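You operate a simulated robot arm through the tools that you are given. There is no shell and no other tool.

Carry out the task below with a simulated two-armed robot. There is one attempt and no reset: what you move stays moved.

TASK
Set both speed dials from the job card, then start the turntable and the belt.
Fine: turntable first; leave the other knobs as they are.
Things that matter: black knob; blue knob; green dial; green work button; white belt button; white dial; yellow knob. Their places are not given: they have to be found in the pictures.

The check looks at the end state, three seconds after you hand in, the way a careful person would. Anything else that was tipped, shoved, dropped, spilled or broken makes it a failure.

THE ROBOT
Two 7-joint arms with fingered hands on one trunk that stands fixed in place. Base frame: the origin is at the foot of the trunk, x ahead of it, y to its left, z up. Lengths are in mm, angles in degrees, forces in N, time in s.
The left shoulder is at [34, 104, 1195], the right one opposite. With the tool pointing down near the work surface each hand reaches from about 200 to 560 mm from the base axis, measured 20 degrees to its own side. Payload 2.4 kg a hand.
The tool frame of a hand sits at the grasp point between the pads (the TCP): z along the fingers, y along the line on which they close. The tips reach 17 mm beyond it. The gripper opens to 88 mm. The gripper's body begins 47 mm behind the TCP. The gripper is a hand of 2 fingers: y runs from the thumb to the fingers, the wrist lies at [0, 0, -165] in the tool frame, and closing takes about 1.5 s.
Orientation is that of the tool frame in the base frame, as a unit quaternion [w, x, y, z]. With the fingers straight down and closing along the base's y, the tool's x points along the base's -x, its y along +y and its z along -z.

THE INTERFACE
- The arms move only by the tool servo_tool. It takes "left_increments", "right_increments" or both (then of equal length, played together; a hand with none holds still); each is a list of rows, each an object of numbers (a shift or turn left out is 0, a gripper value left out holds the last): "x", "y", "z": the shift along the tool's x, y, z in mm; "ax", "ay", "az": the turn, a rotation vector about the tool's x, y, z in degrees; "fingers": the gripper command, from -1 (shut) to 1 (fully open), values between in proportion. In form: [{"x": .., "y": .., "z": .., "ax": .., "ay": .., "az": .., "fingers": ..}, ...]. A call has 1 to 20 rows; each row shifts and turns the commanded pose from where the row before left it, along the tool's axes as they then stand. Rows are played at 5 a second. More than 50 mm and 8.6 degrees between two rows, or a gripper value outside its range, and nothing of the call is played. Where a pose cannot be reached the arm comes as near as it can. A force on the tool above 40 N (or 10 N above the force at the start of the call, whichever is more), or a blocked arm, ends the call early, and 0.2 s more pass. Each finger travels about 153 mm/s and halts on what it meets, pressing with about 32 N; the grip force reading is that of the motor and also rises with nothing between the fingers. The clock runs only during rows and for 0.2 s after the last one: add rows that do not move to give the fingers time. The reply holds the time, the measured pose of the TCP, the force on the tool along the base axes, the opening and the grip force, in the units named above and with some noise, with the torque about the TCP (base axes, N m) and any sound that the robot's microphone picked up.
- Cameras (640 x 400 px; columns grow to the right, rows downward): "scene" is now at [117.7, 28.6, 1158.2]; the picture's right is [0.41, -0.91, 0.00], its down [0.20, 0.09, -0.98] and it looks along [0.89, 0.40, 0.22] (base axes); focal length 214 px, centre (320, 200). "left" rides on the left gripper at [-50, 3, -63] in its tool frame; the picture's right is [-0.06, -1.00, 0.00], its down [0.78, -0.05, -0.62] and it looks along [0.62, -0.04, 0.79] (tool axes); focal length 275 px, centre (320, 200). "right" rides on the right gripper at [50, 3, -63] in its tool frame; the picture's right is [-0.06, 1.00, 0.00], its down [-0.78, -0.05, -0.62] and it looks along [-0.62, -0.04, 0.79] (tool axes); focal length 275 px, centre (320, 200).
- snapshot(camera): a new picture of that camera. The clock stands still meanwhile.
- move_column(by): slides the trunk up (or, below 0, down) by that many mm; the arms and the scene camera ride with it, the base frame stays. It gives what a move gives, with no picture.
- preshape(shape, hand): the hand has 2 fingers and takes this shape, open, in about a second: jaw (thumb against the fingers, like two jaws); tri (thumb and two fingers); tip (a fingertip pinch); poke (one finger out to press); point (the index stretched); flat (the hand flat); cup (the hand cupped); fist (a fist). The gripper value then closes the fingers along that shape, each until it touches; the sizes above hold for jaw. It gives what a move gives, with no picture.
- turn_head(pan, tilt): turns the head with the scene camera to pan (to the left, within 60 degrees either way) and tilt (down, from -29 to 69), counted from straight ahead of the robot. It gives what a move gives.
- pixel_to_xyz(camera, pixels): for up to 12 pixels [column, row] of the newest picture of that camera ("zoom" is the newest enlarged one), the place [x, y, z] in the base frame of the surface seen there, good to about 3 mm, but the place of the scene camera against the robot may be out by one fixed shift of up to 18 mm in any direction. The clock stands still meanwhile.
- zoom(camera, box): a new picture of the part [left, top, right, bottom] of that camera's present view, enlarged. The clock stands still meanwhile.
- close_job(): hands the job in; it is judged then, once.

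Open the grippers and draw the arms clear of the work before you hand the job in, unless the task says otherwise.

The tools are called after "Call:" as name(argument=value, ...) on one line, values as JSON. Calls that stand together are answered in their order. servo_tool: Moves the arms, as the interface text tells. Its arguments: {"type":"object","properties":{"left_increments":{"type":"array","items":{"type":"object","properties":{"x":{"type":"number"},"y":{"type":"number"},"z":{"type":"number"},"ax":{"type":"number"},"ay":{"type":"number"},"az":{"type":"number"},"fingers":{"type":"number"}}}},"right_increments":{"type":"array","items":{"type":"object","properties":{"x":{"type":"number"},"y":{"type":"number"},"z":{"type":"number"},"ax":{"type":"number"},"ay":{"type":"number"},"az":{"type":"number"},"fingers":{"type":"number"}}}}},"required":[]} The other tools are called the same way: move_column (by) slides the trunk up or down; preshape (shape, hand) gives the hand a shape; turn_head (pan, tilt) turns the head that bears the scene camera; snapshot (camera) takes a picture; pixel_to_xyz (camera, pixels) gives the place of the surface under pixels of a picture; zoom (camera, box) takes an enlarged picture of a part of a camera's view; close_job () hands the job in.

At the start:

```text
t: 0.0
left_ee_pos: [280.8, 400.4, 1197.4]
left_orientation: [0.0, -0.001, 1.0, 0.0]
left_ft_force: [0.1, 0.4, -0.4]
left_moment: [-0.01, 0.0, -0.02]
left_opening: 87.7
left_gripper_force: 0.2
left_shape: jaw
right_ee_pos: [355.4, 34.5, 1200.4]
right_orientation: [0.0, 0.0, 1.0, 0.0]
right_ft_force: [0.9, 0.6, -0.1]
right_moment: [0.0, 0.01, -0.01]
right_opening: 87.7
right_gripper_force: 0.1
right_shape: jaw
trunk travel left (down, up): [-425.0, 425.0]
head pan, tilt: [60.2, 14.1]
```

scene: 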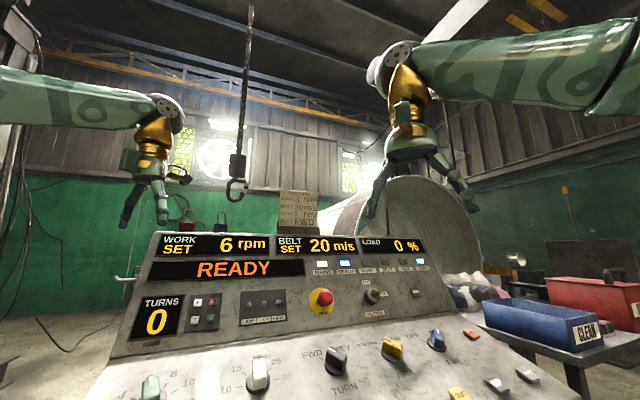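
right: 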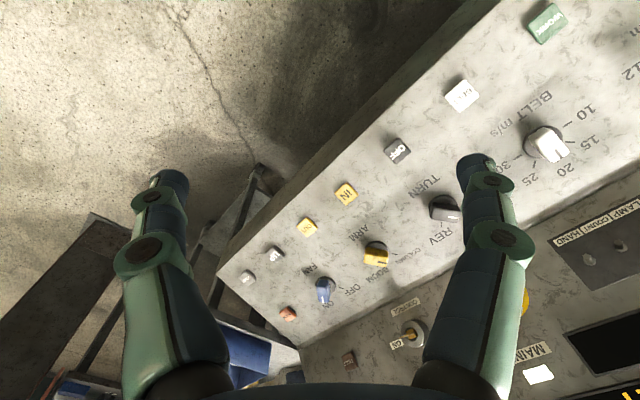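
left: 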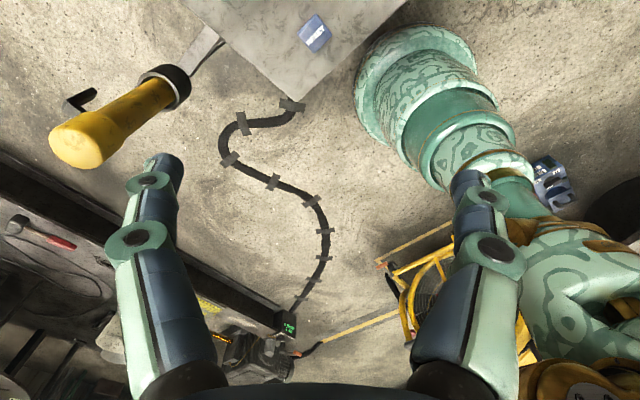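

I see a console with displays "WORK SET 6 rpm", "BELT SET 20 m/s" and a job card near (298,210) in the scene picture. I zoom on the card and on the console.

Call:
zoom(camera="scene", box=[270, 180, 330, 240])

Call:
zoom(camera="scene", box=[120, 220, 440, 400])

```text
6.67 times, centred on (300, 210) of scene
```

zoom: 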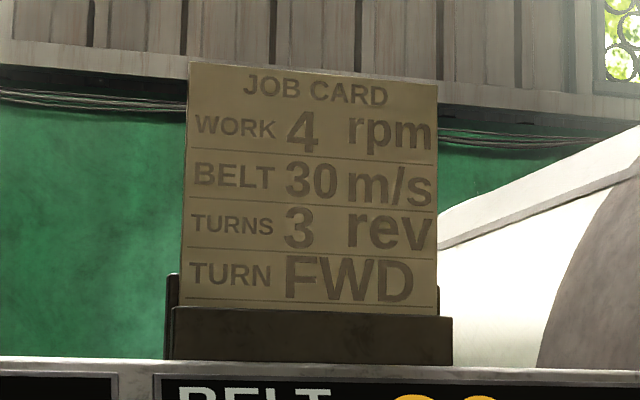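

```text
2.00 times, centred on (280, 310) of scene
```

zoom: 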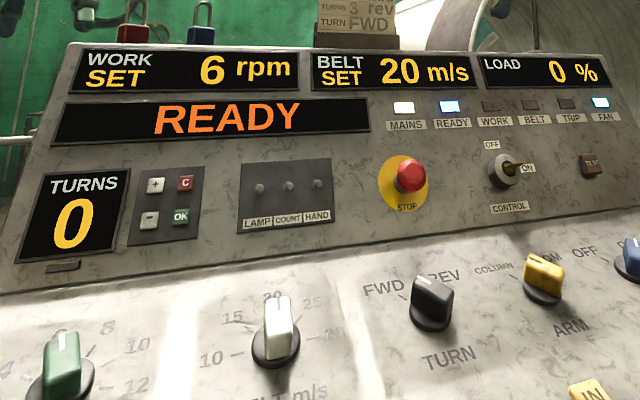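

The card reads WORK 4 rpm, BELT 30 m/s (turns and direction are not part of the task, other knobs stay). I tilt the head down to see the control deck.

Call:
turn_head(pan=30, tilt=50)

Call:
snapshot(camera="scene")

```text
t: 1.0
left_ee_pos: [281.2, 399.8, 1196.3]
left_orientation: [-0.001, -0.001, 1.0, 0.0]
left_ft_force: [-0.3, -1.0, 0.9]
left_moment: [0.0, 0.02, -0.02]
left_opening: 87.7
left_gripper_force: 0.0
left_shape: jaw
right_ee_pos: [355.7, 34.3, 1201.2]
right_orientation: [0.0, -0.001, 1.0, 0.0]
right_ft_force: [-0.6, 0.3, -0.3]
right_moment: [0.05, -0.01, -0.01]
right_opening: 88.0
right_gripper_force: 0.1
right_shape: jaw
trunk travel left (down, up): [-425.0, 425.0]
head pan, tilt: [30.0, 50.0]
```

```text
taken
```

scene: 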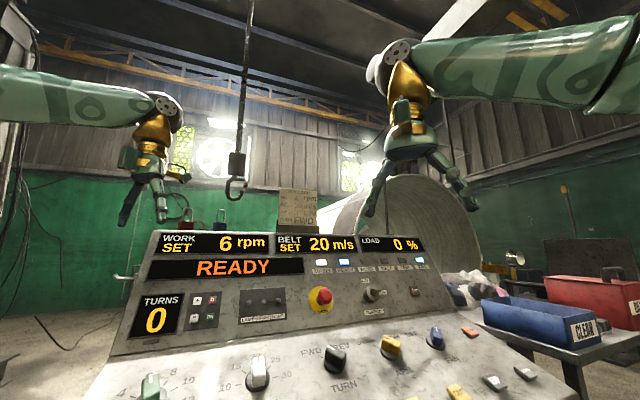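

The picture hardly changed although the head reports pan 30, tilt 50. I take another snapshot to see whether the view has really turned.

Call:
snapshot(camera="scene")

Call:
pixel_to_xyz(camera="scene", pixels=[[150, 385], [258, 372], [336, 360], [391, 346], [436, 338], [320, 297], [156, 320], [298, 210]])

```text
taken
```

scene: 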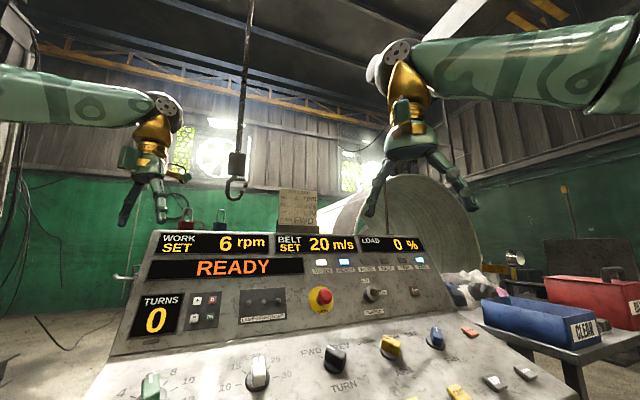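

```text
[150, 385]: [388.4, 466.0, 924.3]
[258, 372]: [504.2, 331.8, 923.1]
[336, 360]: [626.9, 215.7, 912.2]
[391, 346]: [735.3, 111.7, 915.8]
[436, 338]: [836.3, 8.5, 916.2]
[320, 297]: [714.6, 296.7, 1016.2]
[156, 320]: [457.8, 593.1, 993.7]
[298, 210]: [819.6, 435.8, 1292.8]
```

The view is the same and the coordinates fit the original camera pose, so the head command seems not to have moved the view. I try one more head setting.

Call:
turn_head(pan=0, tilt=60)

Call:
snapshot(camera="scene")

```text
t: 2.0
left_ee_pos: [280.2, 399.6, 1196.5]
left_orientation: [0.0, -0.001, 1.0, 0.0]
left_ft_force: [-0.2, -0.1, 0.0]
left_moment: [0.03, -0.03, 0.02]
left_opening: 88.1
left_gripper_force: 0.1
left_shape: jaw
right_ee_pos: [356.0, 32.7, 1201.0]
right_orientation: [0.0, -0.001, 1.0, 0.001]
right_ft_force: [0.6, 0.2, 0.9]
right_moment: [-0.01, 0.0, 0.0]
right_opening: 87.8
right_gripper_force: 0.0
right_shape: jaw
trunk travel left (down, up): [-425.0, 425.0]
head pan, tilt: [0.0, 60.0]
```

```text
taken
```

scene: 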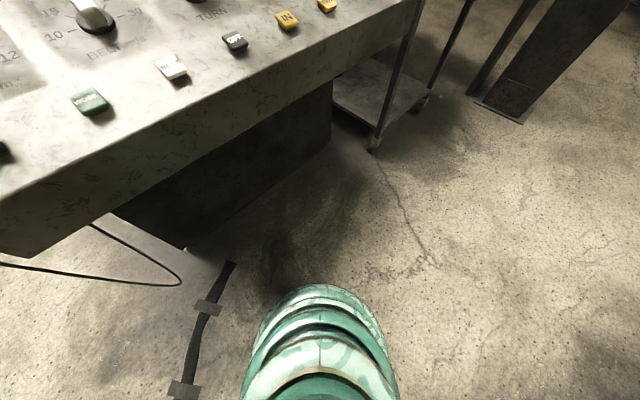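

Now the view turned: it shows the deck's front edge with the green button near (90,102) and white button near (171,67). I pan left to bring the entire deck into view.

Call:
turn_head(pan=40, tilt=50)

Call:
snapshot(camera="scene")

```text
t: 3.0
left_ee_pos: [282.0, 399.7, 1198.5]
left_orientation: [-0.001, -0.001, 1.0, 0.0]
left_ft_force: [-0.3, -0.3, 0.0]
left_moment: [0.01, 0.02, -0.01]
left_opening: 87.9
left_gripper_force: 0.1
left_shape: jaw
right_ee_pos: [354.2, 33.4, 1201.9]
right_orientation: [0.0, -0.001, 1.0, 0.0]
right_ft_force: [0.4, 0.9, -0.6]
right_moment: [0.0, 0.0, 0.02]
right_opening: 88.1
right_gripper_force: 0.1
right_shape: jaw
trunk travel left (down, up): [-425.0, 425.0]
head pan, tilt: [40.0, 50.0]
```

```text
taken
```

scene: 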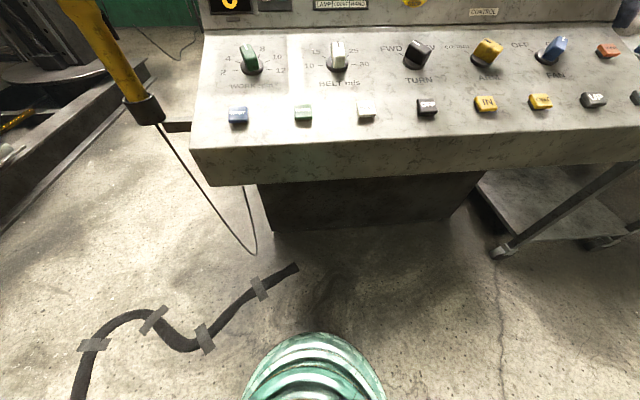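

The deck is seen well now: green dial (250,58), white dial (337,55), green button (303,112), white button (366,112). I tilt up a little to have deck and displays in one picture.

Call:
turn_head(pan=32, tilt=28)

Call:
snapshot(camera="scene")

```text
t: 3.9
left_ee_pos: [281.4, 400.2, 1197.0]
left_orientation: [0.0, 0.0, 1.0, -0.001]
left_ft_force: [0.1, -0.1, -0.9]
left_moment: [0.01, 0.02, -0.03]
left_opening: 88.1
left_gripper_force: 0.0
left_shape: jaw
right_ee_pos: [356.8, 33.7, 1201.0]
right_orientation: [0.0, -0.002, 1.0, 0.0]
right_ft_force: [0.8, 1.0, 0.5]
right_moment: [0.03, 0.01, -0.03]
right_opening: 88.0
right_gripper_force: 0.0
right_shape: jaw
trunk travel left (down, up): [-425.0, 425.0]
head pan, tilt: [32.0, 28.0]
```

```text
taken
```

scene: 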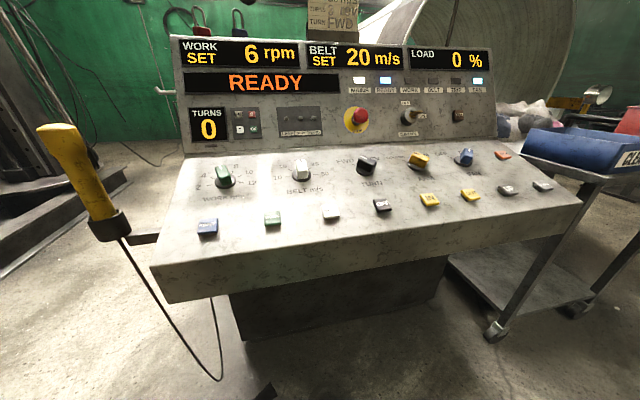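

Deck and displays are both in view. I zoom on the dials and the buttons.

Call:
zoom(camera="scene", box=[180, 140, 360, 250])

Call:
pixel_to_xyz(camera="zoom", pixels=[[155, 145], [158, 165], [422, 95], [428, 115], [325, 275], [535, 250], [98, 303], [240, 250], [480, 220], [60, 200], [300, 200]])

Call:
zoom(camera="scene", box=[190, 145, 280, 200])

Call:
zoom(camera="scene", box=[260, 145, 350, 200])

```text
3.56 times, centred on (270, 195) of scene
```

zoom: 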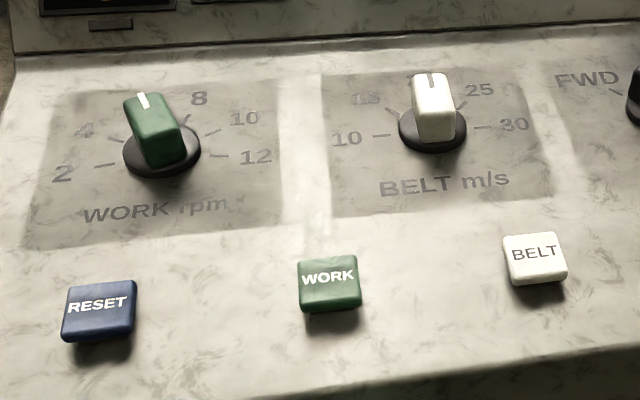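

```text
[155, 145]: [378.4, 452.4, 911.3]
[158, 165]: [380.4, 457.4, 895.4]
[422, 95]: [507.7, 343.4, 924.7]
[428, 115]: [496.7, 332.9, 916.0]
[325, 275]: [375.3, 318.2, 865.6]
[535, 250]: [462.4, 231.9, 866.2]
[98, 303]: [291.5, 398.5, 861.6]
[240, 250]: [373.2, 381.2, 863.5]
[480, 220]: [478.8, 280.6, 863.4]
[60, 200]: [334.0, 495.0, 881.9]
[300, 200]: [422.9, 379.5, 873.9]
```

```text
7.11 times, centred on (235, 172) of scene
```

zoom: 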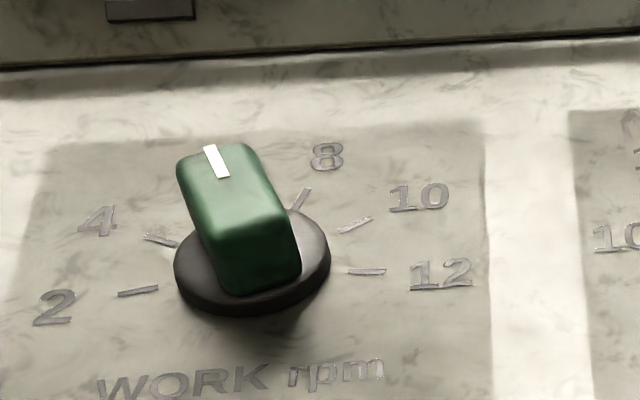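

```text
7.11 times, centred on (305, 172) of scene
```

zoom: 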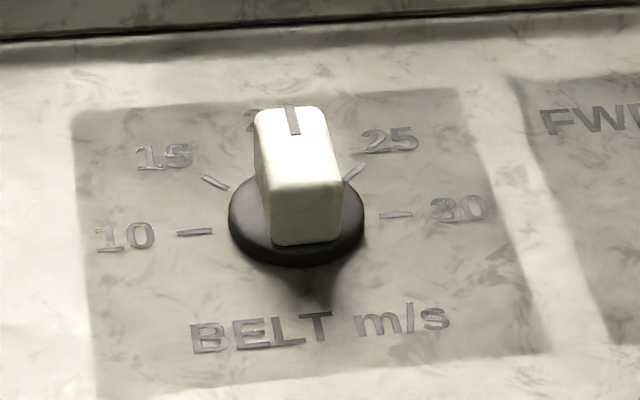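

The green dial's white mark stands at 6 and the white dial's at 20; targets are 4 (one step counterclockwise) and 30 (two steps clockwise). I measure deck points, tick marks and back panel to get the console's plane and angle.

Call:
zoom(camera="scene", box=[180, 140, 360, 250])

Call:
pixel_to_xyz(camera="zoom", pixels=[[20, 60], [620, 25], [40, 230], [200, 240], [420, 220], [600, 200], [300, 100], [230, 320], [450, 290], [300, 30], [20, 300], [600, 320]])

Call:
pixel_to_xyz(camera="zoom", pixels=[[105, 164], [116, 138], [184, 117], [213, 132], [219, 156], [381, 135], [391, 113], [461, 107], [482, 127], [124, 160], [162, 176], [199, 157]])

Call:
pixel_to_xyz(camera="zoom", pixels=[[142, 100], [130, 98], [160, 93], [180, 130], [150, 135], [431, 80], [415, 78], [448, 75], [455, 110], [415, 112], [432, 112], [165, 110]])

```text
3.56 times, centred on (270, 195) of scene
```

zoom: 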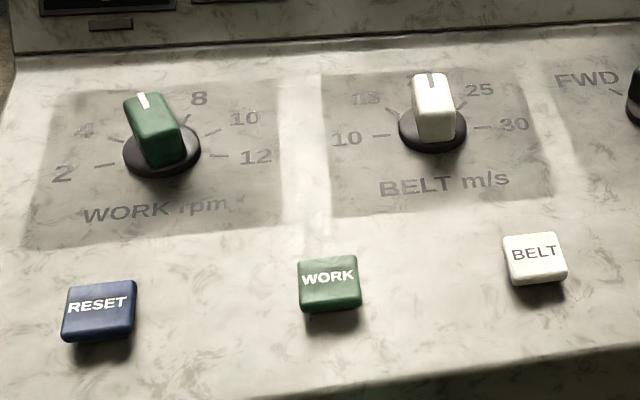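

```text
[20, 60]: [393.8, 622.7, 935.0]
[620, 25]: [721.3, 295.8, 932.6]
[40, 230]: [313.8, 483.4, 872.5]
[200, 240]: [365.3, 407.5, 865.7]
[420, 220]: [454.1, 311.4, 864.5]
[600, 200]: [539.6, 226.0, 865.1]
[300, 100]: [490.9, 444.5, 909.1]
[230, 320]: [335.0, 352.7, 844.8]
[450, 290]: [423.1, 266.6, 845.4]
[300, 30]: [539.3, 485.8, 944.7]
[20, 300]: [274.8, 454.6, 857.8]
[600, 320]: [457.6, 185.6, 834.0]
```

```text
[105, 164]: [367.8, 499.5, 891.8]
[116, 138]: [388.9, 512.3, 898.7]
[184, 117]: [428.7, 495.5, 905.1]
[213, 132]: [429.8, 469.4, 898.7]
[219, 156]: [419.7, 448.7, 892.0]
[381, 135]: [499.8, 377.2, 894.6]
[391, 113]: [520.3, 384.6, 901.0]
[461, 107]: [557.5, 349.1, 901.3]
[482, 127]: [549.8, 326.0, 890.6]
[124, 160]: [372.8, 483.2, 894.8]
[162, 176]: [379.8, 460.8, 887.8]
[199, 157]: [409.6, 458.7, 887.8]
```

```text
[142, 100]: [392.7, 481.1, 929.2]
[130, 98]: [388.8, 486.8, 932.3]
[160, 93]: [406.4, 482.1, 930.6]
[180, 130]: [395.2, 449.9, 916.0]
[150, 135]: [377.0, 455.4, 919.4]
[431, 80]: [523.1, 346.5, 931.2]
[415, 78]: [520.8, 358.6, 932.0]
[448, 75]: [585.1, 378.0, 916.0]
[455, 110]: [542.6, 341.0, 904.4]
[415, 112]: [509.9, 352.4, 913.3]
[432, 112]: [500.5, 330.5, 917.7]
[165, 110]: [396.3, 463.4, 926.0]
```

From the fit the deck rises at about 20.5° toward (0.71,0.71) with the row of dials running along (0.71,-0.71). I turn the left hand to match (yaw 45° counterclockwise, tilt 20.5°) where it stands, above the deck.

Call:
servo_tool(left_increments=[{"az": -7.5}, {"az": -7.5}, {"az": -7.5}, {"az": -7.5}, {"az": -7.5}, {"az": -7.5}, {"ay": -6.83}, {"ay": -6.83}, {"ay": -6.84}, {}])

Call:
snapshot(camera="left")

Call:
snapshot(camera="scene")

```text
t: 6.1
left_ee_pos: [279.8, 399.3, 1197.2]
left_orientation: [0.165, -0.378, 0.909, 0.069]
left_ft_force: [-0.1, -0.2, -0.3]
left_moment: [-0.03, -0.02, -0.02]
left_opening: 87.9
left_gripper_force: 0.0
left_shape: jaw
right_ee_pos: [355.5, 34.1, 1201.9]
right_orientation: [-0.001, -0.001, 1.0, 0.0]
right_ft_force: [-0.2, 0.5, 0.4]
right_moment: [-0.01, 0.02, 0.02]
right_opening: 87.9
right_gripper_force: 0.0
right_shape: jaw
trunk travel left (down, up): [-425.0, 425.0]
head pan, tilt: [32.0, 28.0]
```

```text
taken
```

left: 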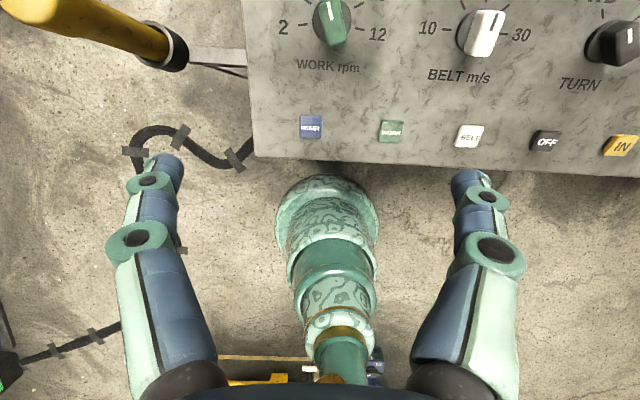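

```text
taken
```

scene: 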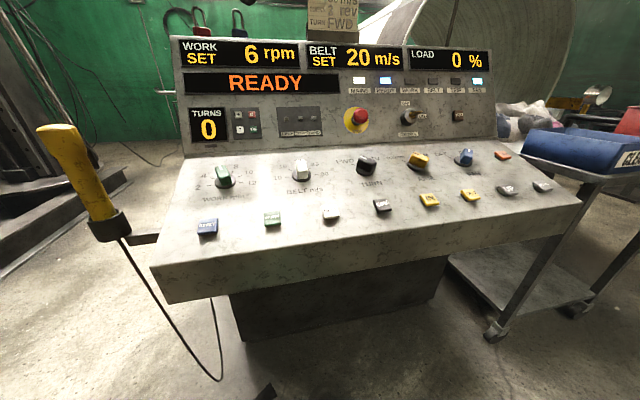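

The left camera sees the dials at (333,22) and (484,33) and the buttons at (391,131), (470,136). I measure these here as the wrist camera has no fixed shift.

Call:
zoom(camera="left", box=[250, 0, 550, 180])

Call:
pixel_to_xyz(camera="left", pixels=[[391, 130], [470, 136], [333, 25], [484, 33], [300, 24], [367, 31], [444, 28], [509, 34], [270, 110], [420, 155], [600, 165], [400, 60]])

```text
2.13 times, centred on (400, 90) of left
```

zoom: 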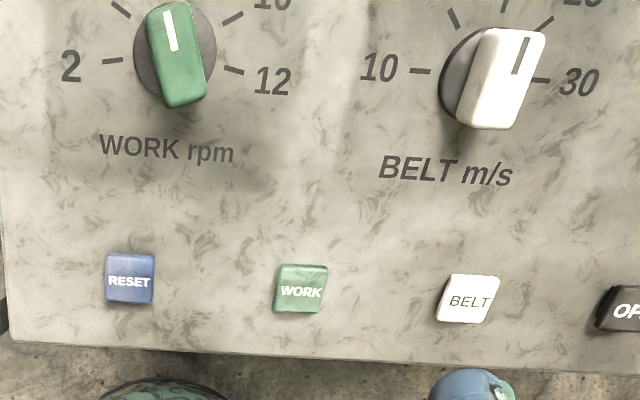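

```text
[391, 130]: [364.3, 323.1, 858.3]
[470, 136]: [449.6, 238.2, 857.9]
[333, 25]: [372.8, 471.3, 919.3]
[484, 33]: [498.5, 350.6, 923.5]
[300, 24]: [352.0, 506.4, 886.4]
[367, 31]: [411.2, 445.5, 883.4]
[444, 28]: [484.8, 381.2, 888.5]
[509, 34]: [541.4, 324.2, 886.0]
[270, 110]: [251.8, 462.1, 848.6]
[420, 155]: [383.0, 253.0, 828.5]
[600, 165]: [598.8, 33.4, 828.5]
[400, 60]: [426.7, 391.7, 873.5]
```

The wrist camera shows the scene camera is off by about (-12,+4,-7), so the green dial's foot is near (384,481,887). I move the left hand to about 130 mm above it along the deck normal.

Call:
servo_tool(left_increments=[{"x": -1.9, "y": -2, "z": 26}, {"x": -1.9, "y": -2, "z": 26}, {"x": -1.9, "y": -2, "z": 26}, {"x": -1.9, "y": -2, "z": 26}, {"x": -1.9, "y": -2, "z": 26}, {"x": -1.9, "y": -2, "z": 26}, {"x": -1.9, "y": -2, "z": 26}, {"x": -1.6, "y": -2, "z": 24}, {}])

Call:
snapshot(camera="left")

Call:
snapshot(camera="scene")

```text
t: 8.1
left_ee_pos: [353.1, 449.1, 1009.4]
left_orientation: [0.165, -0.376, 0.909, 0.069]
left_ft_force: [0.2, -0.7, -0.7]
left_moment: [0.01, 0.0, 0.01]
left_opening: 87.9
left_gripper_force: 0.0
left_shape: jaw
right_ee_pos: [354.0, 33.5, 1201.1]
right_orientation: [0.0, -0.001, 1.0, 0.0]
right_ft_force: [-0.1, -0.3, -0.8]
right_moment: [0.04, 0.01, 0.0]
right_opening: 87.7
right_gripper_force: 0.0
right_shape: jaw
trunk travel left (down, up): [-425.0, 425.0]
head pan, tilt: [32.0, 28.0]
```

```text
taken
```

left: 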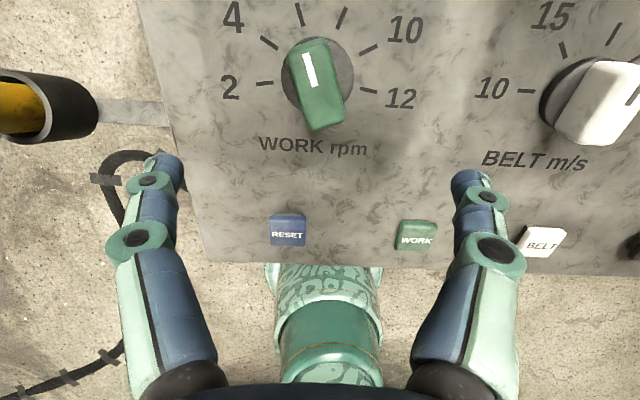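

```text
taken
```

scene: 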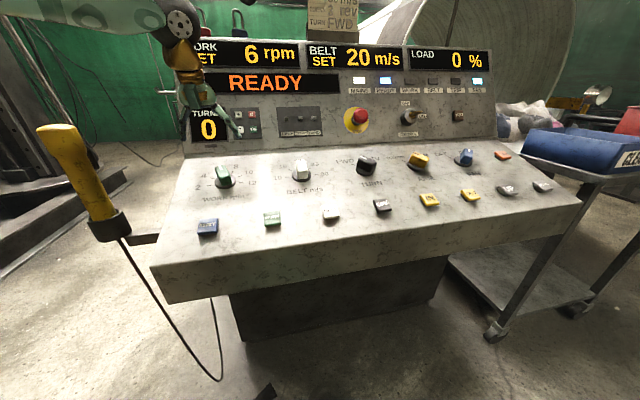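

The dial is clear at (318,85) in the left picture with ticks all round. I zoom and measure ticks and the knob.

Call:
zoom(camera="left", box=[200, 0, 440, 160])

Call:
pixel_to_xyz(camera="left", pixels=[[264, 83], [269, 44], [299, 14], [342, 18], [370, 48], [369, 91], [310, 55], [312, 85], [290, 50], [333, 45], [347, 122], [309, 129]])

Call:
pixel_to_xyz(camera="left", pixels=[[318, 85], [330, 110], [286, 232], [417, 234], [544, 240], [220, 150], [400, 150], [450, 60], [200, 60], [350, 200], [287, 95], [350, 75]])

```text
2.50 times, centred on (320, 80) of left
```

zoom: 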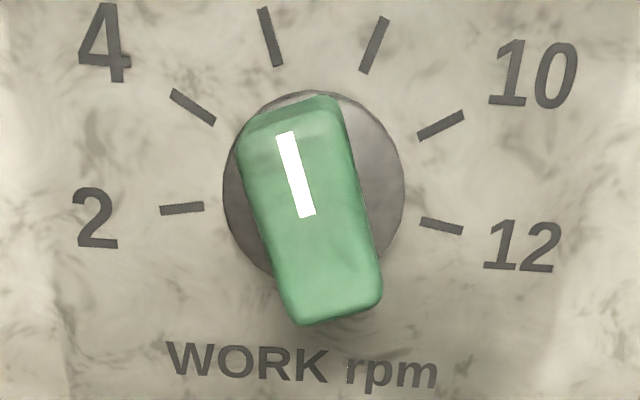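

```text
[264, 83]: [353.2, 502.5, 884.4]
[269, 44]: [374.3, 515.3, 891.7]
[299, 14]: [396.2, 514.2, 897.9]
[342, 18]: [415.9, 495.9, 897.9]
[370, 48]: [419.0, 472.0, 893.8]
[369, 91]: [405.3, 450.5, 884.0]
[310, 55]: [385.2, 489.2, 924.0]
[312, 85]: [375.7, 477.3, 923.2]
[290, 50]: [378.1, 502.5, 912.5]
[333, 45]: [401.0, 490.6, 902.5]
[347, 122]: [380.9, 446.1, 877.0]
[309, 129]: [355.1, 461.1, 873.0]
```

```text
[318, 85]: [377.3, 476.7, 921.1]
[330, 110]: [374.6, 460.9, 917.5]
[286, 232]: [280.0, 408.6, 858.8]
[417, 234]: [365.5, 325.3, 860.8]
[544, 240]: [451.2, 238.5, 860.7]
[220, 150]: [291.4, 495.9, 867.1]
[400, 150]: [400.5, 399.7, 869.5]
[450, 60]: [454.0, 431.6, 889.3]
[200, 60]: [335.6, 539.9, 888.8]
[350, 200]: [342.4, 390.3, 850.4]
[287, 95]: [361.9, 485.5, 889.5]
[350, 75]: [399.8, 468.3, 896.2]
```

Ticks sit 40° apart around a centre at about (383,481,886), with the knob's top ~37 mm above the deck. Before going down I test in the air that the hand can yaw a further 60° counterclockwise (20° to align, 40° to turn).

Call:
servo_tool(left_increments=[{"x": 1.2, "y": 0.5, "az": -7.5}, {"x": 1.2, "y": 0.5, "az": -7.5}, {"az": -7.5}, {"az": -7.5}, {"az": -7.5}, {"az": -7.5}, {"az": -7.5}, {"az": -7.5}, {}, {}])

Call:
snapshot(camera="left")

```text
t: 10.3
left_ee_pos: [355.1, 447.3, 1007.9]
left_orientation: [-0.177, 0.781, -0.598, 0.023]
left_ft_force: [-0.1, -0.1, -0.6]
left_moment: [-0.01, 0.0, 0.0]
left_opening: 87.7
left_gripper_force: 0.1
left_shape: jaw
left hand out of reach, approached as far as the arm can: row 3
right_ee_pos: [355.0, 34.2, 1201.3]
right_orientation: [0.0, -0.001, 1.0, 0.0]
right_ft_force: [0.0, -0.1, 0.4]
right_moment: [0.01, 0.01, -0.02]
right_opening: 88.2
right_gripper_force: 0.0
right_shape: jaw
trunk travel left (down, up): [-425.0, 425.0]
head pan, tilt: [32.0, 28.0]
```

```text
taken
```

left: 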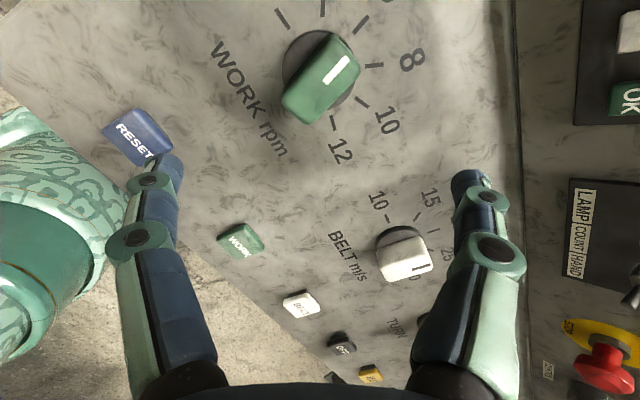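

The full -60° is reached (orientation matches), though row 3 was flagged in passing. I turn back 40° to the aligned yaw and see if the flag comes back.

Call:
servo_tool(left_increments=[{"az": 5}, {"az": 5}, {"az": 5}, {"az": 5}, {"az": 5}, {"az": 5}, {"az": 5}, {"az": 5}, {}, {}])

Call:
snapshot(camera="left")

```text
t: 12.5
left_ee_pos: [353.0, 446.8, 1010.1]
left_orientation: [0.174, -0.528, 0.83, 0.038]
left_ft_force: [0.7, -0.3, -0.2]
left_moment: [0.0, -0.04, 0.01]
left_opening: 88.0
left_gripper_force: 0.0
left_shape: jaw
right_ee_pos: [355.1, 34.4, 1200.4]
right_orientation: [0.0, -0.001, 1.0, 0.0]
right_ft_force: [-0.9, 0.4, -0.1]
right_moment: [0.0, 0.03, -0.02]
right_opening: 87.7
right_gripper_force: 0.0
right_shape: jaw
trunk travel left (down, up): [-425.0, 425.0]
head pan, tilt: [32.0, 28.0]
```

```text
taken
```

left: 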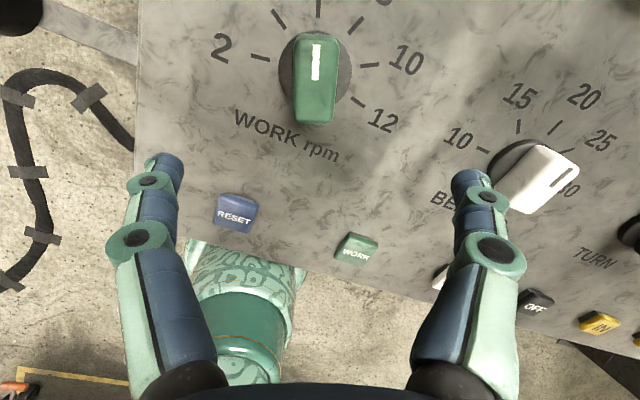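

The bar of the green knob now looks upright at column ~317 in the left picture. I zoom to measure the knob top's edges for centring and angle.

Call:
zoom(camera="left", box=[240, 0, 400, 140])

```text
2.86 times, centred on (320, 70) of left
```

zoom: 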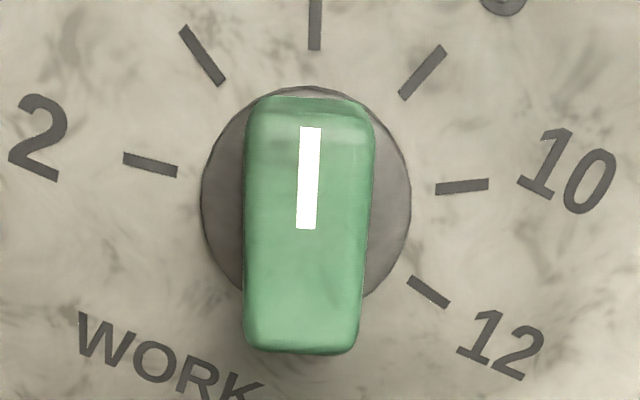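

Knob midline is ~3 mm off toward tool +y, angle within 1°. I shift 3 mm and descend 70 mm toward the knob, then look.

Call:
servo_tool(left_increments=[{"x": 0.3, "y": 3.0, "fingers": 1}, {"z": 10}, {"z": 10}, {"z": 10}, {"z": 10}, {"z": 10}, {"z": 10}, {"z": 10}, {}, {}])

Call:
snapshot(camera="left")

```text
t: 14.7
left_ee_pos: [367.3, 464.2, 943.0]
left_orientation: [0.174, -0.529, 0.83, 0.038]
left_ft_force: [-0.3, -0.8, 0.2]
left_moment: [0.0, -0.03, 0.0]
left_opening: 87.6
left_gripper_force: 0.0
left_shape: jaw
right_ee_pos: [355.9, 32.6, 1201.2]
right_orientation: [0.0, -0.001, 1.0, 0.0]
right_ft_force: [0.0, 0.5, -0.2]
right_moment: [-0.02, -0.02, -0.02]
right_opening: 87.8
right_gripper_force: 0.2
right_shape: jaw
trunk travel left (down, up): [-425.0, 425.0]
head pan, tilt: [32.0, 28.0]
```

```text
taken
```

left: 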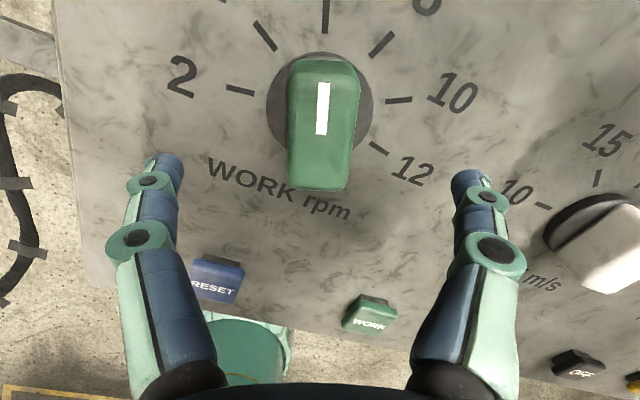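

The knob is centred between the fingers (midline ~column 321). I check the bar's ends in 3D before the final descent.

Call:
pixel_to_xyz(camera="left", pixels=[[324, 80], [324, 66], [321, 110], [319, 150], [318, 180], [318, 186], [295, 120], [353, 120], [295, 170], [346, 170], [320, 200], [375, 100]])

Call:
zoom(camera="left", box=[220, 30, 420, 220])

```text
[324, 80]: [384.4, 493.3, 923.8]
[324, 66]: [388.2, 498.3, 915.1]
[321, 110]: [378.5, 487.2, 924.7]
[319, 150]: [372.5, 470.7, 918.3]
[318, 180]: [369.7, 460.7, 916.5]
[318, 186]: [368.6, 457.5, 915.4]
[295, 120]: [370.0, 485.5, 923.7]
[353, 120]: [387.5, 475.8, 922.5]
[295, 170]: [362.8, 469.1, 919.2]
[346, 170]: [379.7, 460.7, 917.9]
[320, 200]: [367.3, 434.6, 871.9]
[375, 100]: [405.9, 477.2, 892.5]
```

```text
2.11 times, centred on (320, 125) of left
```

zoom: 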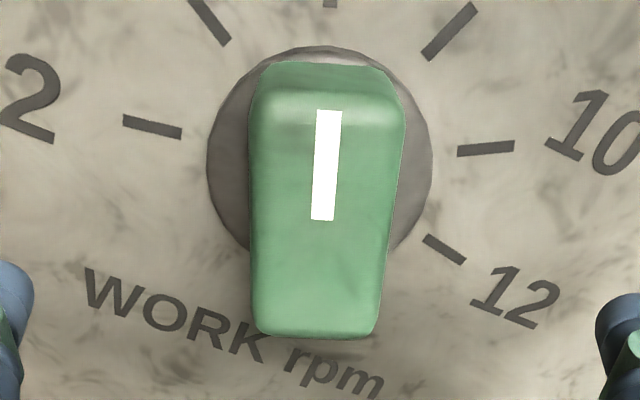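

The bar is 40 mm long at -20.8°, axis within ~3 mm of the approach line. I descend the last 30 mm to TCP height ~31 mm and close softly on the bar.

Call:
servo_tool(left_increments=[{"x": -2, "z": 6}, {"z": 6}, {"z": 6}, {"z": 6}, {"z": 6}, {}])

Call:
snapshot(camera="left")

```text
t: 16.1
left_ee_pos: [376.6, 472.9, 915.9]
left_orientation: [0.174, -0.529, 0.83, 0.039]
left_ft_force: [0.9, 0.0, -0.1]
left_moment: [-0.01, -0.01, 0.04]
left_opening: 88.2
left_gripper_force: 0.0
left_shape: jaw
right_ee_pos: [356.0, 32.7, 1202.5]
right_orientation: [0.0, -0.001, 1.0, 0.0]
right_ft_force: [0.5, 0.3, 1.0]
right_moment: [0.0, 0.02, -0.02]
right_opening: 87.7
right_gripper_force: 0.1
right_shape: jaw
trunk travel left (down, up): [-425.0, 425.0]
head pan, tilt: [32.0, 28.0]
```

```text
taken
```

left: 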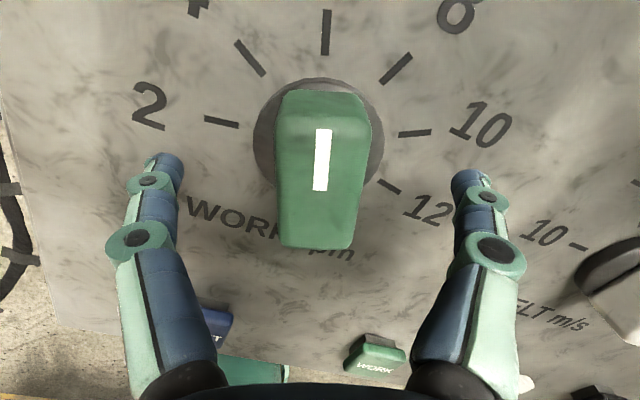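

TCP is at height ~31 mm with the bar between the fingers at column ~322. I close the fingers on the bar.

Call:
servo_tool(left_increments=[{"fingers": 0}, {"fingers": -0.3}, {"fingers": -0.6}, {"fingers": -1}, {}, {}])

Call:
snapshot(camera="left")

Call:
snapshot(camera="scene")

```text
t: 17.5
left_ee_pos: [376.0, 474.5, 915.2]
left_orientation: [0.174, -0.529, 0.83, 0.038]
left_ft_force: [0.8, 0.2, -2.5]
left_moment: [0.0, -0.02, -0.01]
left_opening: 19.7
left_gripper_force: 32.2
left_shape: jaw
right_ee_pos: [355.8, 33.2, 1200.9]
right_orientation: [0.0, -0.001, 1.0, 0.0]
right_ft_force: [0.9, -0.1, -0.4]
right_moment: [0.0, 0.02, 0.02]
right_opening: 87.8
right_gripper_force: 0.0
right_shape: jaw
trunk travel left (down, up): [-425.0, 425.0]
head pan, tilt: [32.0, 28.0]
```

```text
taken
```

left: 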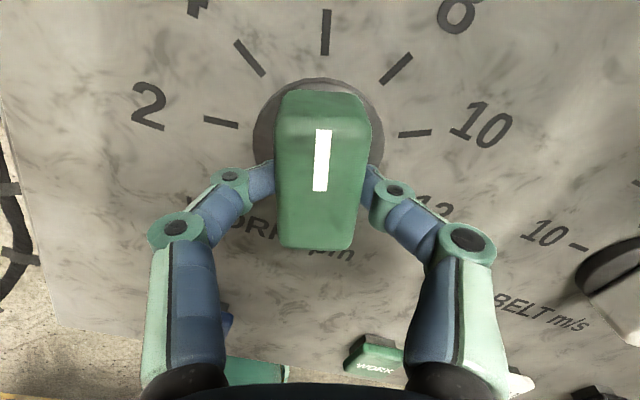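

```text
taken
```

scene: 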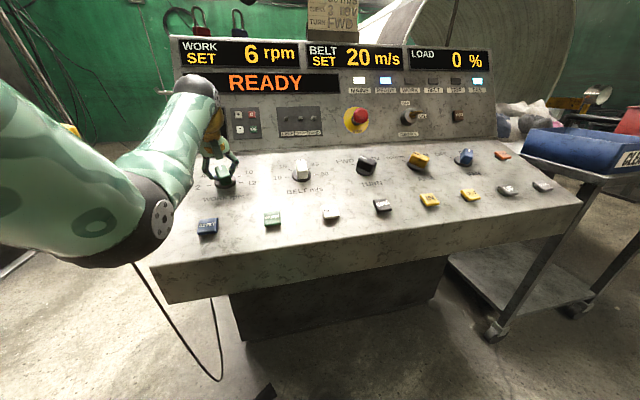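

The bar is gripped at 19.7 mm opening with 32 N and the display still reads 6. I turn the knob 40° counterclockwise (az -40) in small rows.

Call:
servo_tool(left_increments=[{"az": -4}, {"az": -4}, {"az": -4}, {"az": -4}, {"az": -4}, {"az": -4}, {"az": -4}, {"az": -4}, {"az": -4}, {"az": -4}, {}, {}])

Call:
snapshot(camera="left")

Call:
snapshot(camera="scene")

```text
t: 20.1
left_ee_pos: [377.6, 473.3, 915.7]
left_orientation: [-0.176, 0.781, -0.599, 0.023]
left_ft_force: [4.9, 0.9, -2.0]
left_moment: [0.0, -0.08, -0.04]
left_opening: 20.9
left_gripper_force: 32.2
left_shape: jaw
right_ee_pos: [356.7, 34.2, 1202.0]
right_orientation: [0.0, 0.0, 1.0, 0.0]
right_ft_force: [0.3, 0.7, 0.2]
right_moment: [-0.01, -0.01, 0.0]
right_opening: 88.0
right_gripper_force: 0.1
right_shape: jaw
trunk travel left (down, up): [-425.0, 425.0]
head pan, tilt: [32.0, 28.0]
```

```text
taken
```

left: 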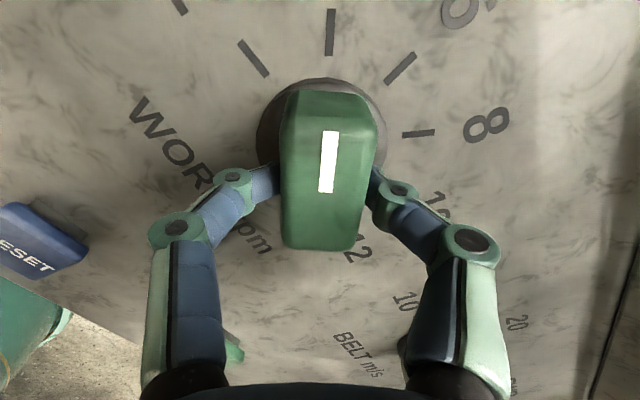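

```text
taken
```

scene: 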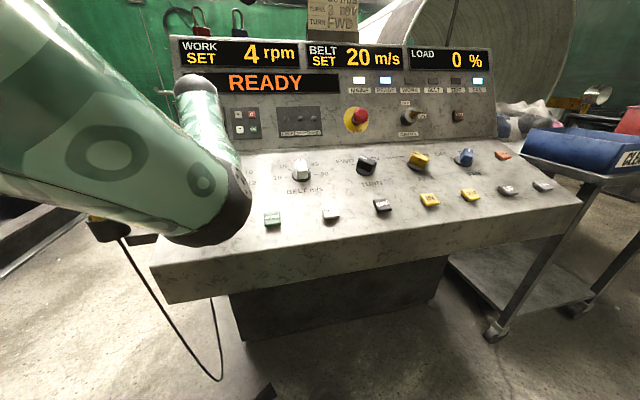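

The display now reads WORK SET 4 rpm and READY. I open the fingers and lift 100 mm off along the deck normal.

Call:
servo_tool(left_increments=[{"fingers": -0.5}, {"fingers": 0}, {"fingers": 0.5}, {"fingers": 1}, {}, {"z": -8}, {"z": -15}, {"z": -20}, {"z": -20}, {"z": -20}, {"z": -20}, {}])

Call:
snapshot(camera="left")

Call:
snapshot(camera="scene")

```text
t: 22.7
left_ee_pos: [351.3, 447.4, 1012.0]
left_orientation: [-0.176, 0.781, -0.598, 0.023]
left_ft_force: [-0.3, 0.3, 0.0]
left_moment: [-0.04, -0.03, -0.02]
left_opening: 88.0
left_gripper_force: 0.1
left_shape: jaw
right_ee_pos: [355.3, 34.6, 1201.7]
right_orientation: [0.0, -0.001, 1.0, 0.0]
right_ft_force: [0.5, 0.8, -0.7]
right_moment: [0.02, 0.02, -0.04]
right_opening: 87.8
right_gripper_force: 0.0
right_shape: jaw
trunk travel left (down, up): [-425.0, 425.0]
head pan, tilt: [32.0, 28.0]
```

```text
taken
```

left: 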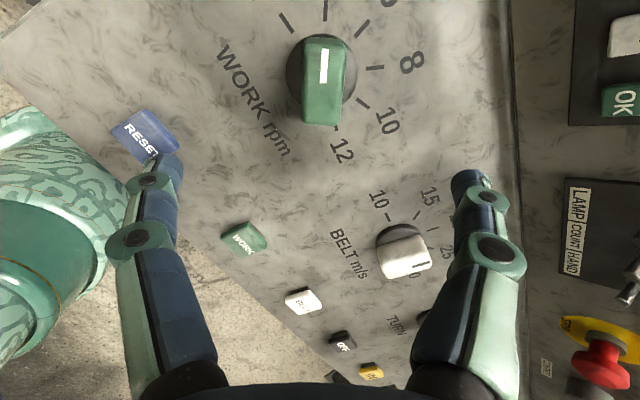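

```text
taken
```

scene: 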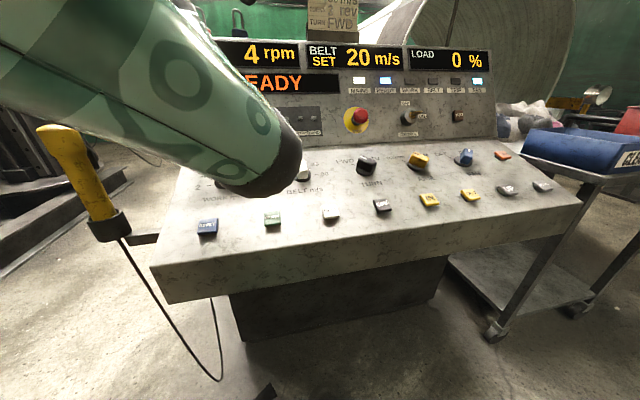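

Green dial rests at 4. I turn the hand back 60° clockwise and move it along the row to hover above the white dial.

Call:
servo_tool(left_increments=[{"az": 7.5}, {"az": 7.5}, {"az": 7.5}, {"az": 7.5}, {"az": 7.5}, {"az": 7.5}, {"az": 7.5}, {"az": 7.5}, {}, {"x": 1, "y": -25}, {"y": -30}, {"y": -30}, {"y": -30}, {"y": -30}, {"y": -25}, {"y": -8}, {}, {}])

Call:
snapshot(camera="left")

Call:
snapshot(camera="scene")

```text
t: 26.5
left_ee_pos: [475.7, 321.6, 1011.7]
left_orientation: [0.164, -0.377, 0.909, 0.068]
left_ft_force: [-0.5, -0.3, -0.6]
left_moment: [0.02, 0.0, 0.04]
left_opening: 88.2
left_gripper_force: 0.1
left_shape: jaw
right_ee_pos: [355.8, 34.6, 1200.5]
right_orientation: [0.0, -0.001, 1.0, -0.001]
right_ft_force: [-0.3, -0.6, 0.3]
right_moment: [0.01, 0.01, -0.03]
right_opening: 87.9
right_gripper_force: 0.2
right_shape: jaw
trunk travel left (down, up): [-425.0, 425.0]
head pan, tilt: [32.0, 28.0]
```

```text
taken
```

left: 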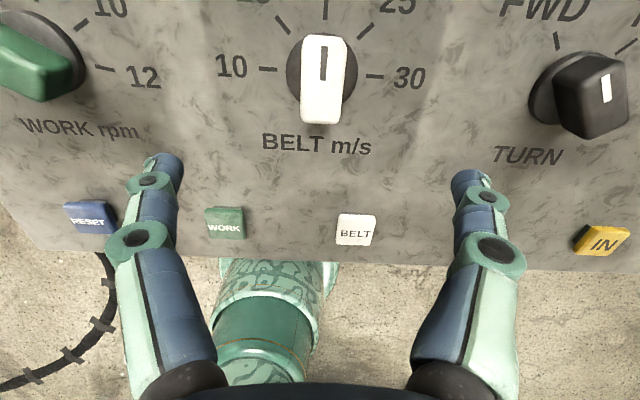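

```text
taken
```

scene: 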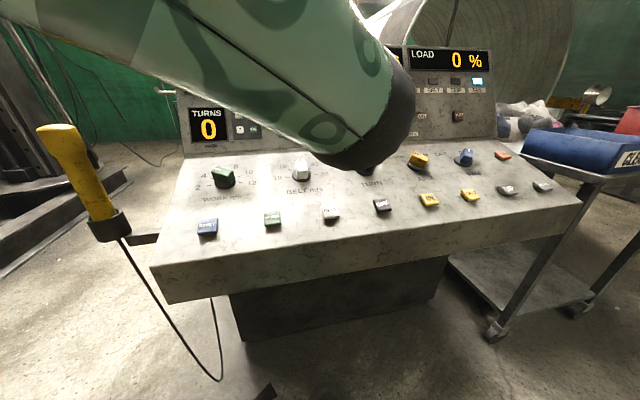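

The hand hovers over the white dial, seen at (322,75). I zoom and measure ticks and knob edges.

Call:
zoom(camera="left", box=[210, 0, 430, 140])

Call:
pixel_to_xyz(camera="left", pixels=[[268, 69], [374, 76], [282, 25], [366, 29], [324, 45], [321, 80], [320, 118], [304, 75], [345, 75], [356, 228], [225, 222], [322, 190]])

```text
2.86 times, centred on (320, 70) of left
```

zoom: 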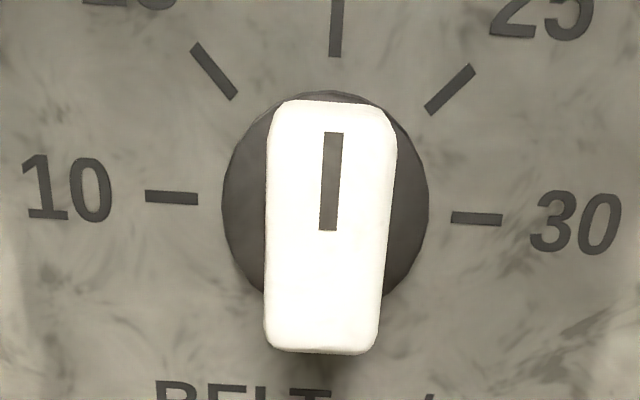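

```text
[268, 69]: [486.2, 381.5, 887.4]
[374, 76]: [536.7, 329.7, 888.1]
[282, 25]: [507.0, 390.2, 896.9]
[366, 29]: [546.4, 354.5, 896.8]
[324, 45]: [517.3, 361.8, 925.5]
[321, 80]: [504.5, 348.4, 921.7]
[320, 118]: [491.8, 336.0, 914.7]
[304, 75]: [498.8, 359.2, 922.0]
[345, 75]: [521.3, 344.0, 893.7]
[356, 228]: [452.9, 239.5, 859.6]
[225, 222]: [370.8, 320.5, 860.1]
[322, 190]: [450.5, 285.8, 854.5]
```

White dial centre is (511,355.5,887.5), bar within ~1° of the hand's yaw; hand is 1 mm off in y and 2 mm in x. I correct, descend to 60 mm (tips still above the knob), and test the 90° clockwise swing in the air.

Call:
servo_tool(left_increments=[{"x": -2, "y": -1}, {"z": 14}, {"z": 14}, {"z": 14}, {"z": 14}, {"z": 14}, {"az": 7.5}, {"az": 7.5}, {"az": 7.5}, {"az": 7.5}, {"az": 7.5}, {"az": 7.5}, {"az": 7.5}, {"az": 7.5}, {"az": 7.5}, {"az": 7.5}, {"az": 7.5}, {"az": 7.5}, {}, {}])

Call:
snapshot(camera="left")

Call:
snapshot(camera="scene")

```text
t: 30.7
left_ee_pos: [494.5, 339.6, 946.4]
left_orientation: [0.069, 0.375, 0.91, 0.164]
left_ft_force: [0.8, 1.0, 0.3]
left_moment: [0.0, 0.0, 0.04]
left_opening: 87.7
left_gripper_force: 0.0
left_shape: jaw
right_ee_pos: [356.1, 33.2, 1200.8]
right_orientation: [0.0, -0.001, 1.0, 0.0]
right_ft_force: [0.3, -0.3, 0.3]
right_moment: [0.0, 0.04, 0.02]
right_opening: 87.9
right_gripper_force: 0.0
right_shape: jaw
trunk travel left (down, up): [-425.0, 425.0]
head pan, tilt: [32.0, 28.0]
```

```text
taken
```

left: 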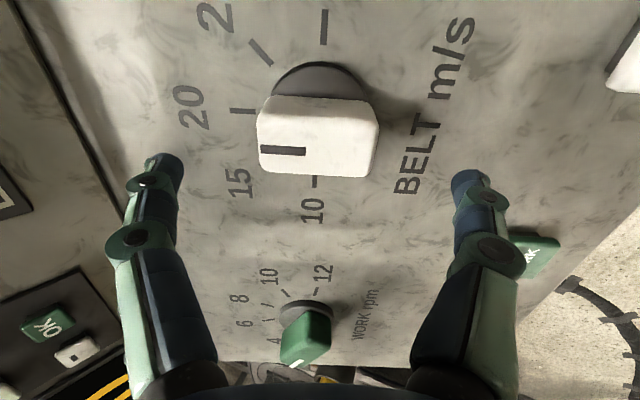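

```text
taken
```

scene: 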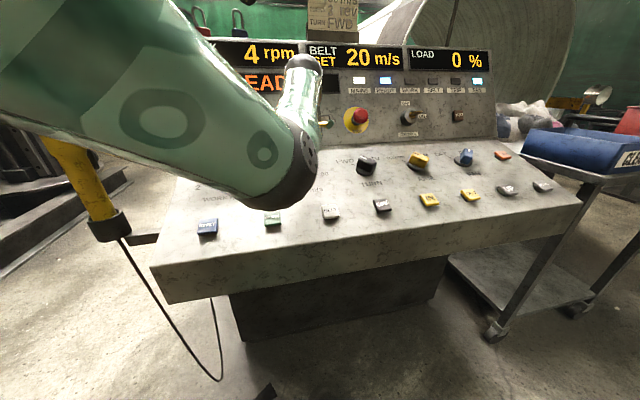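

The swing is reached without any flag. I swing back 90° and check centring over the knob.

Call:
servo_tool(left_increments=[{"az": -7.5}, {"az": -7.5}, {"az": -7.5}, {"az": -7.5}, {"az": -7.5}, {"az": -7.5}, {"az": -7.5}, {"az": -7.5}, {"az": -7.5}, {"az": -7.5}, {"az": -7.5}, {"az": -7.5}, {}, {}])

Call:
zoom(camera="left", box=[160, 0, 480, 200])

```text
t: 33.7
left_ee_pos: [494.3, 338.3, 946.6]
left_orientation: [0.164, -0.377, 0.909, 0.068]
left_ft_force: [0.0, 0.7, 0.2]
left_moment: [-0.02, 0.0, -0.02]
left_opening: 88.1
left_gripper_force: 0.1
left_shape: jaw
right_ee_pos: [354.4, 34.4, 1200.3]
right_orientation: [0.0, -0.001, 1.0, 0.0]
right_ft_force: [0.8, -0.4, -0.9]
right_moment: [0.05, -0.02, 0.01]
right_opening: 87.9
right_gripper_force: 0.1
right_shape: jaw
trunk travel left (down, up): [-425.0, 425.0]
head pan, tilt: [32.0, 28.0]
```

```text
2.00 times, centred on (320, 100) of left
```

zoom: 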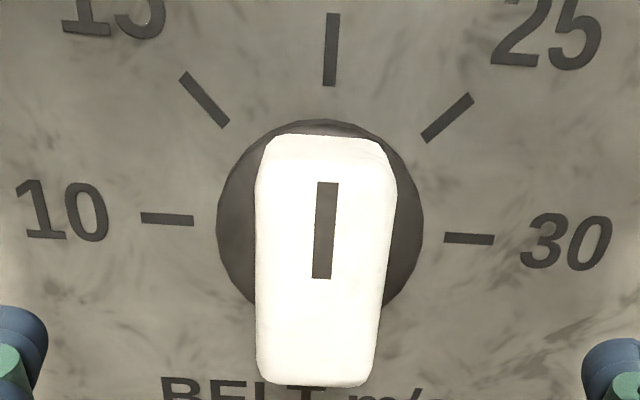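

The knob is well centred. I descend the last 32 mm and close on the bar.

Call:
servo_tool(left_increments=[{"z": 6.4}, {"z": 6.4}, {"z": 6.4}, {"z": 6.4}, {"z": 6.4}, {}, {"fingers": 0}, {"fingers": -0.3}, {"fingers": -0.6}, {"fingers": -1}, {}, {}])

Call:
snapshot(camera="left")

```text
t: 36.3
left_ee_pos: [502.9, 347.3, 917.0]
left_orientation: [0.164, -0.377, 0.909, 0.068]
left_ft_force: [-0.1, 0.9, -4.0]
left_moment: [-0.03, -0.02, 0.01]
left_opening: 19.6
left_gripper_force: 31.8
left_shape: jaw
right_ee_pos: [356.2, 33.9, 1201.5]
right_orientation: [0.0, -0.001, 1.0, 0.001]
right_ft_force: [-0.3, 0.3, -0.1]
right_moment: [0.01, 0.02, 0.01]
right_opening: 87.8
right_gripper_force: 0.1
right_shape: jaw
trunk travel left (down, up): [-425.0, 425.0]
head pan, tilt: [32.0, 28.0]
```

```text
taken
```

left: 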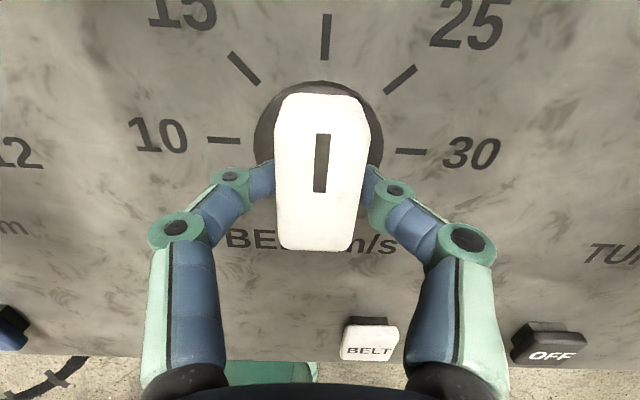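

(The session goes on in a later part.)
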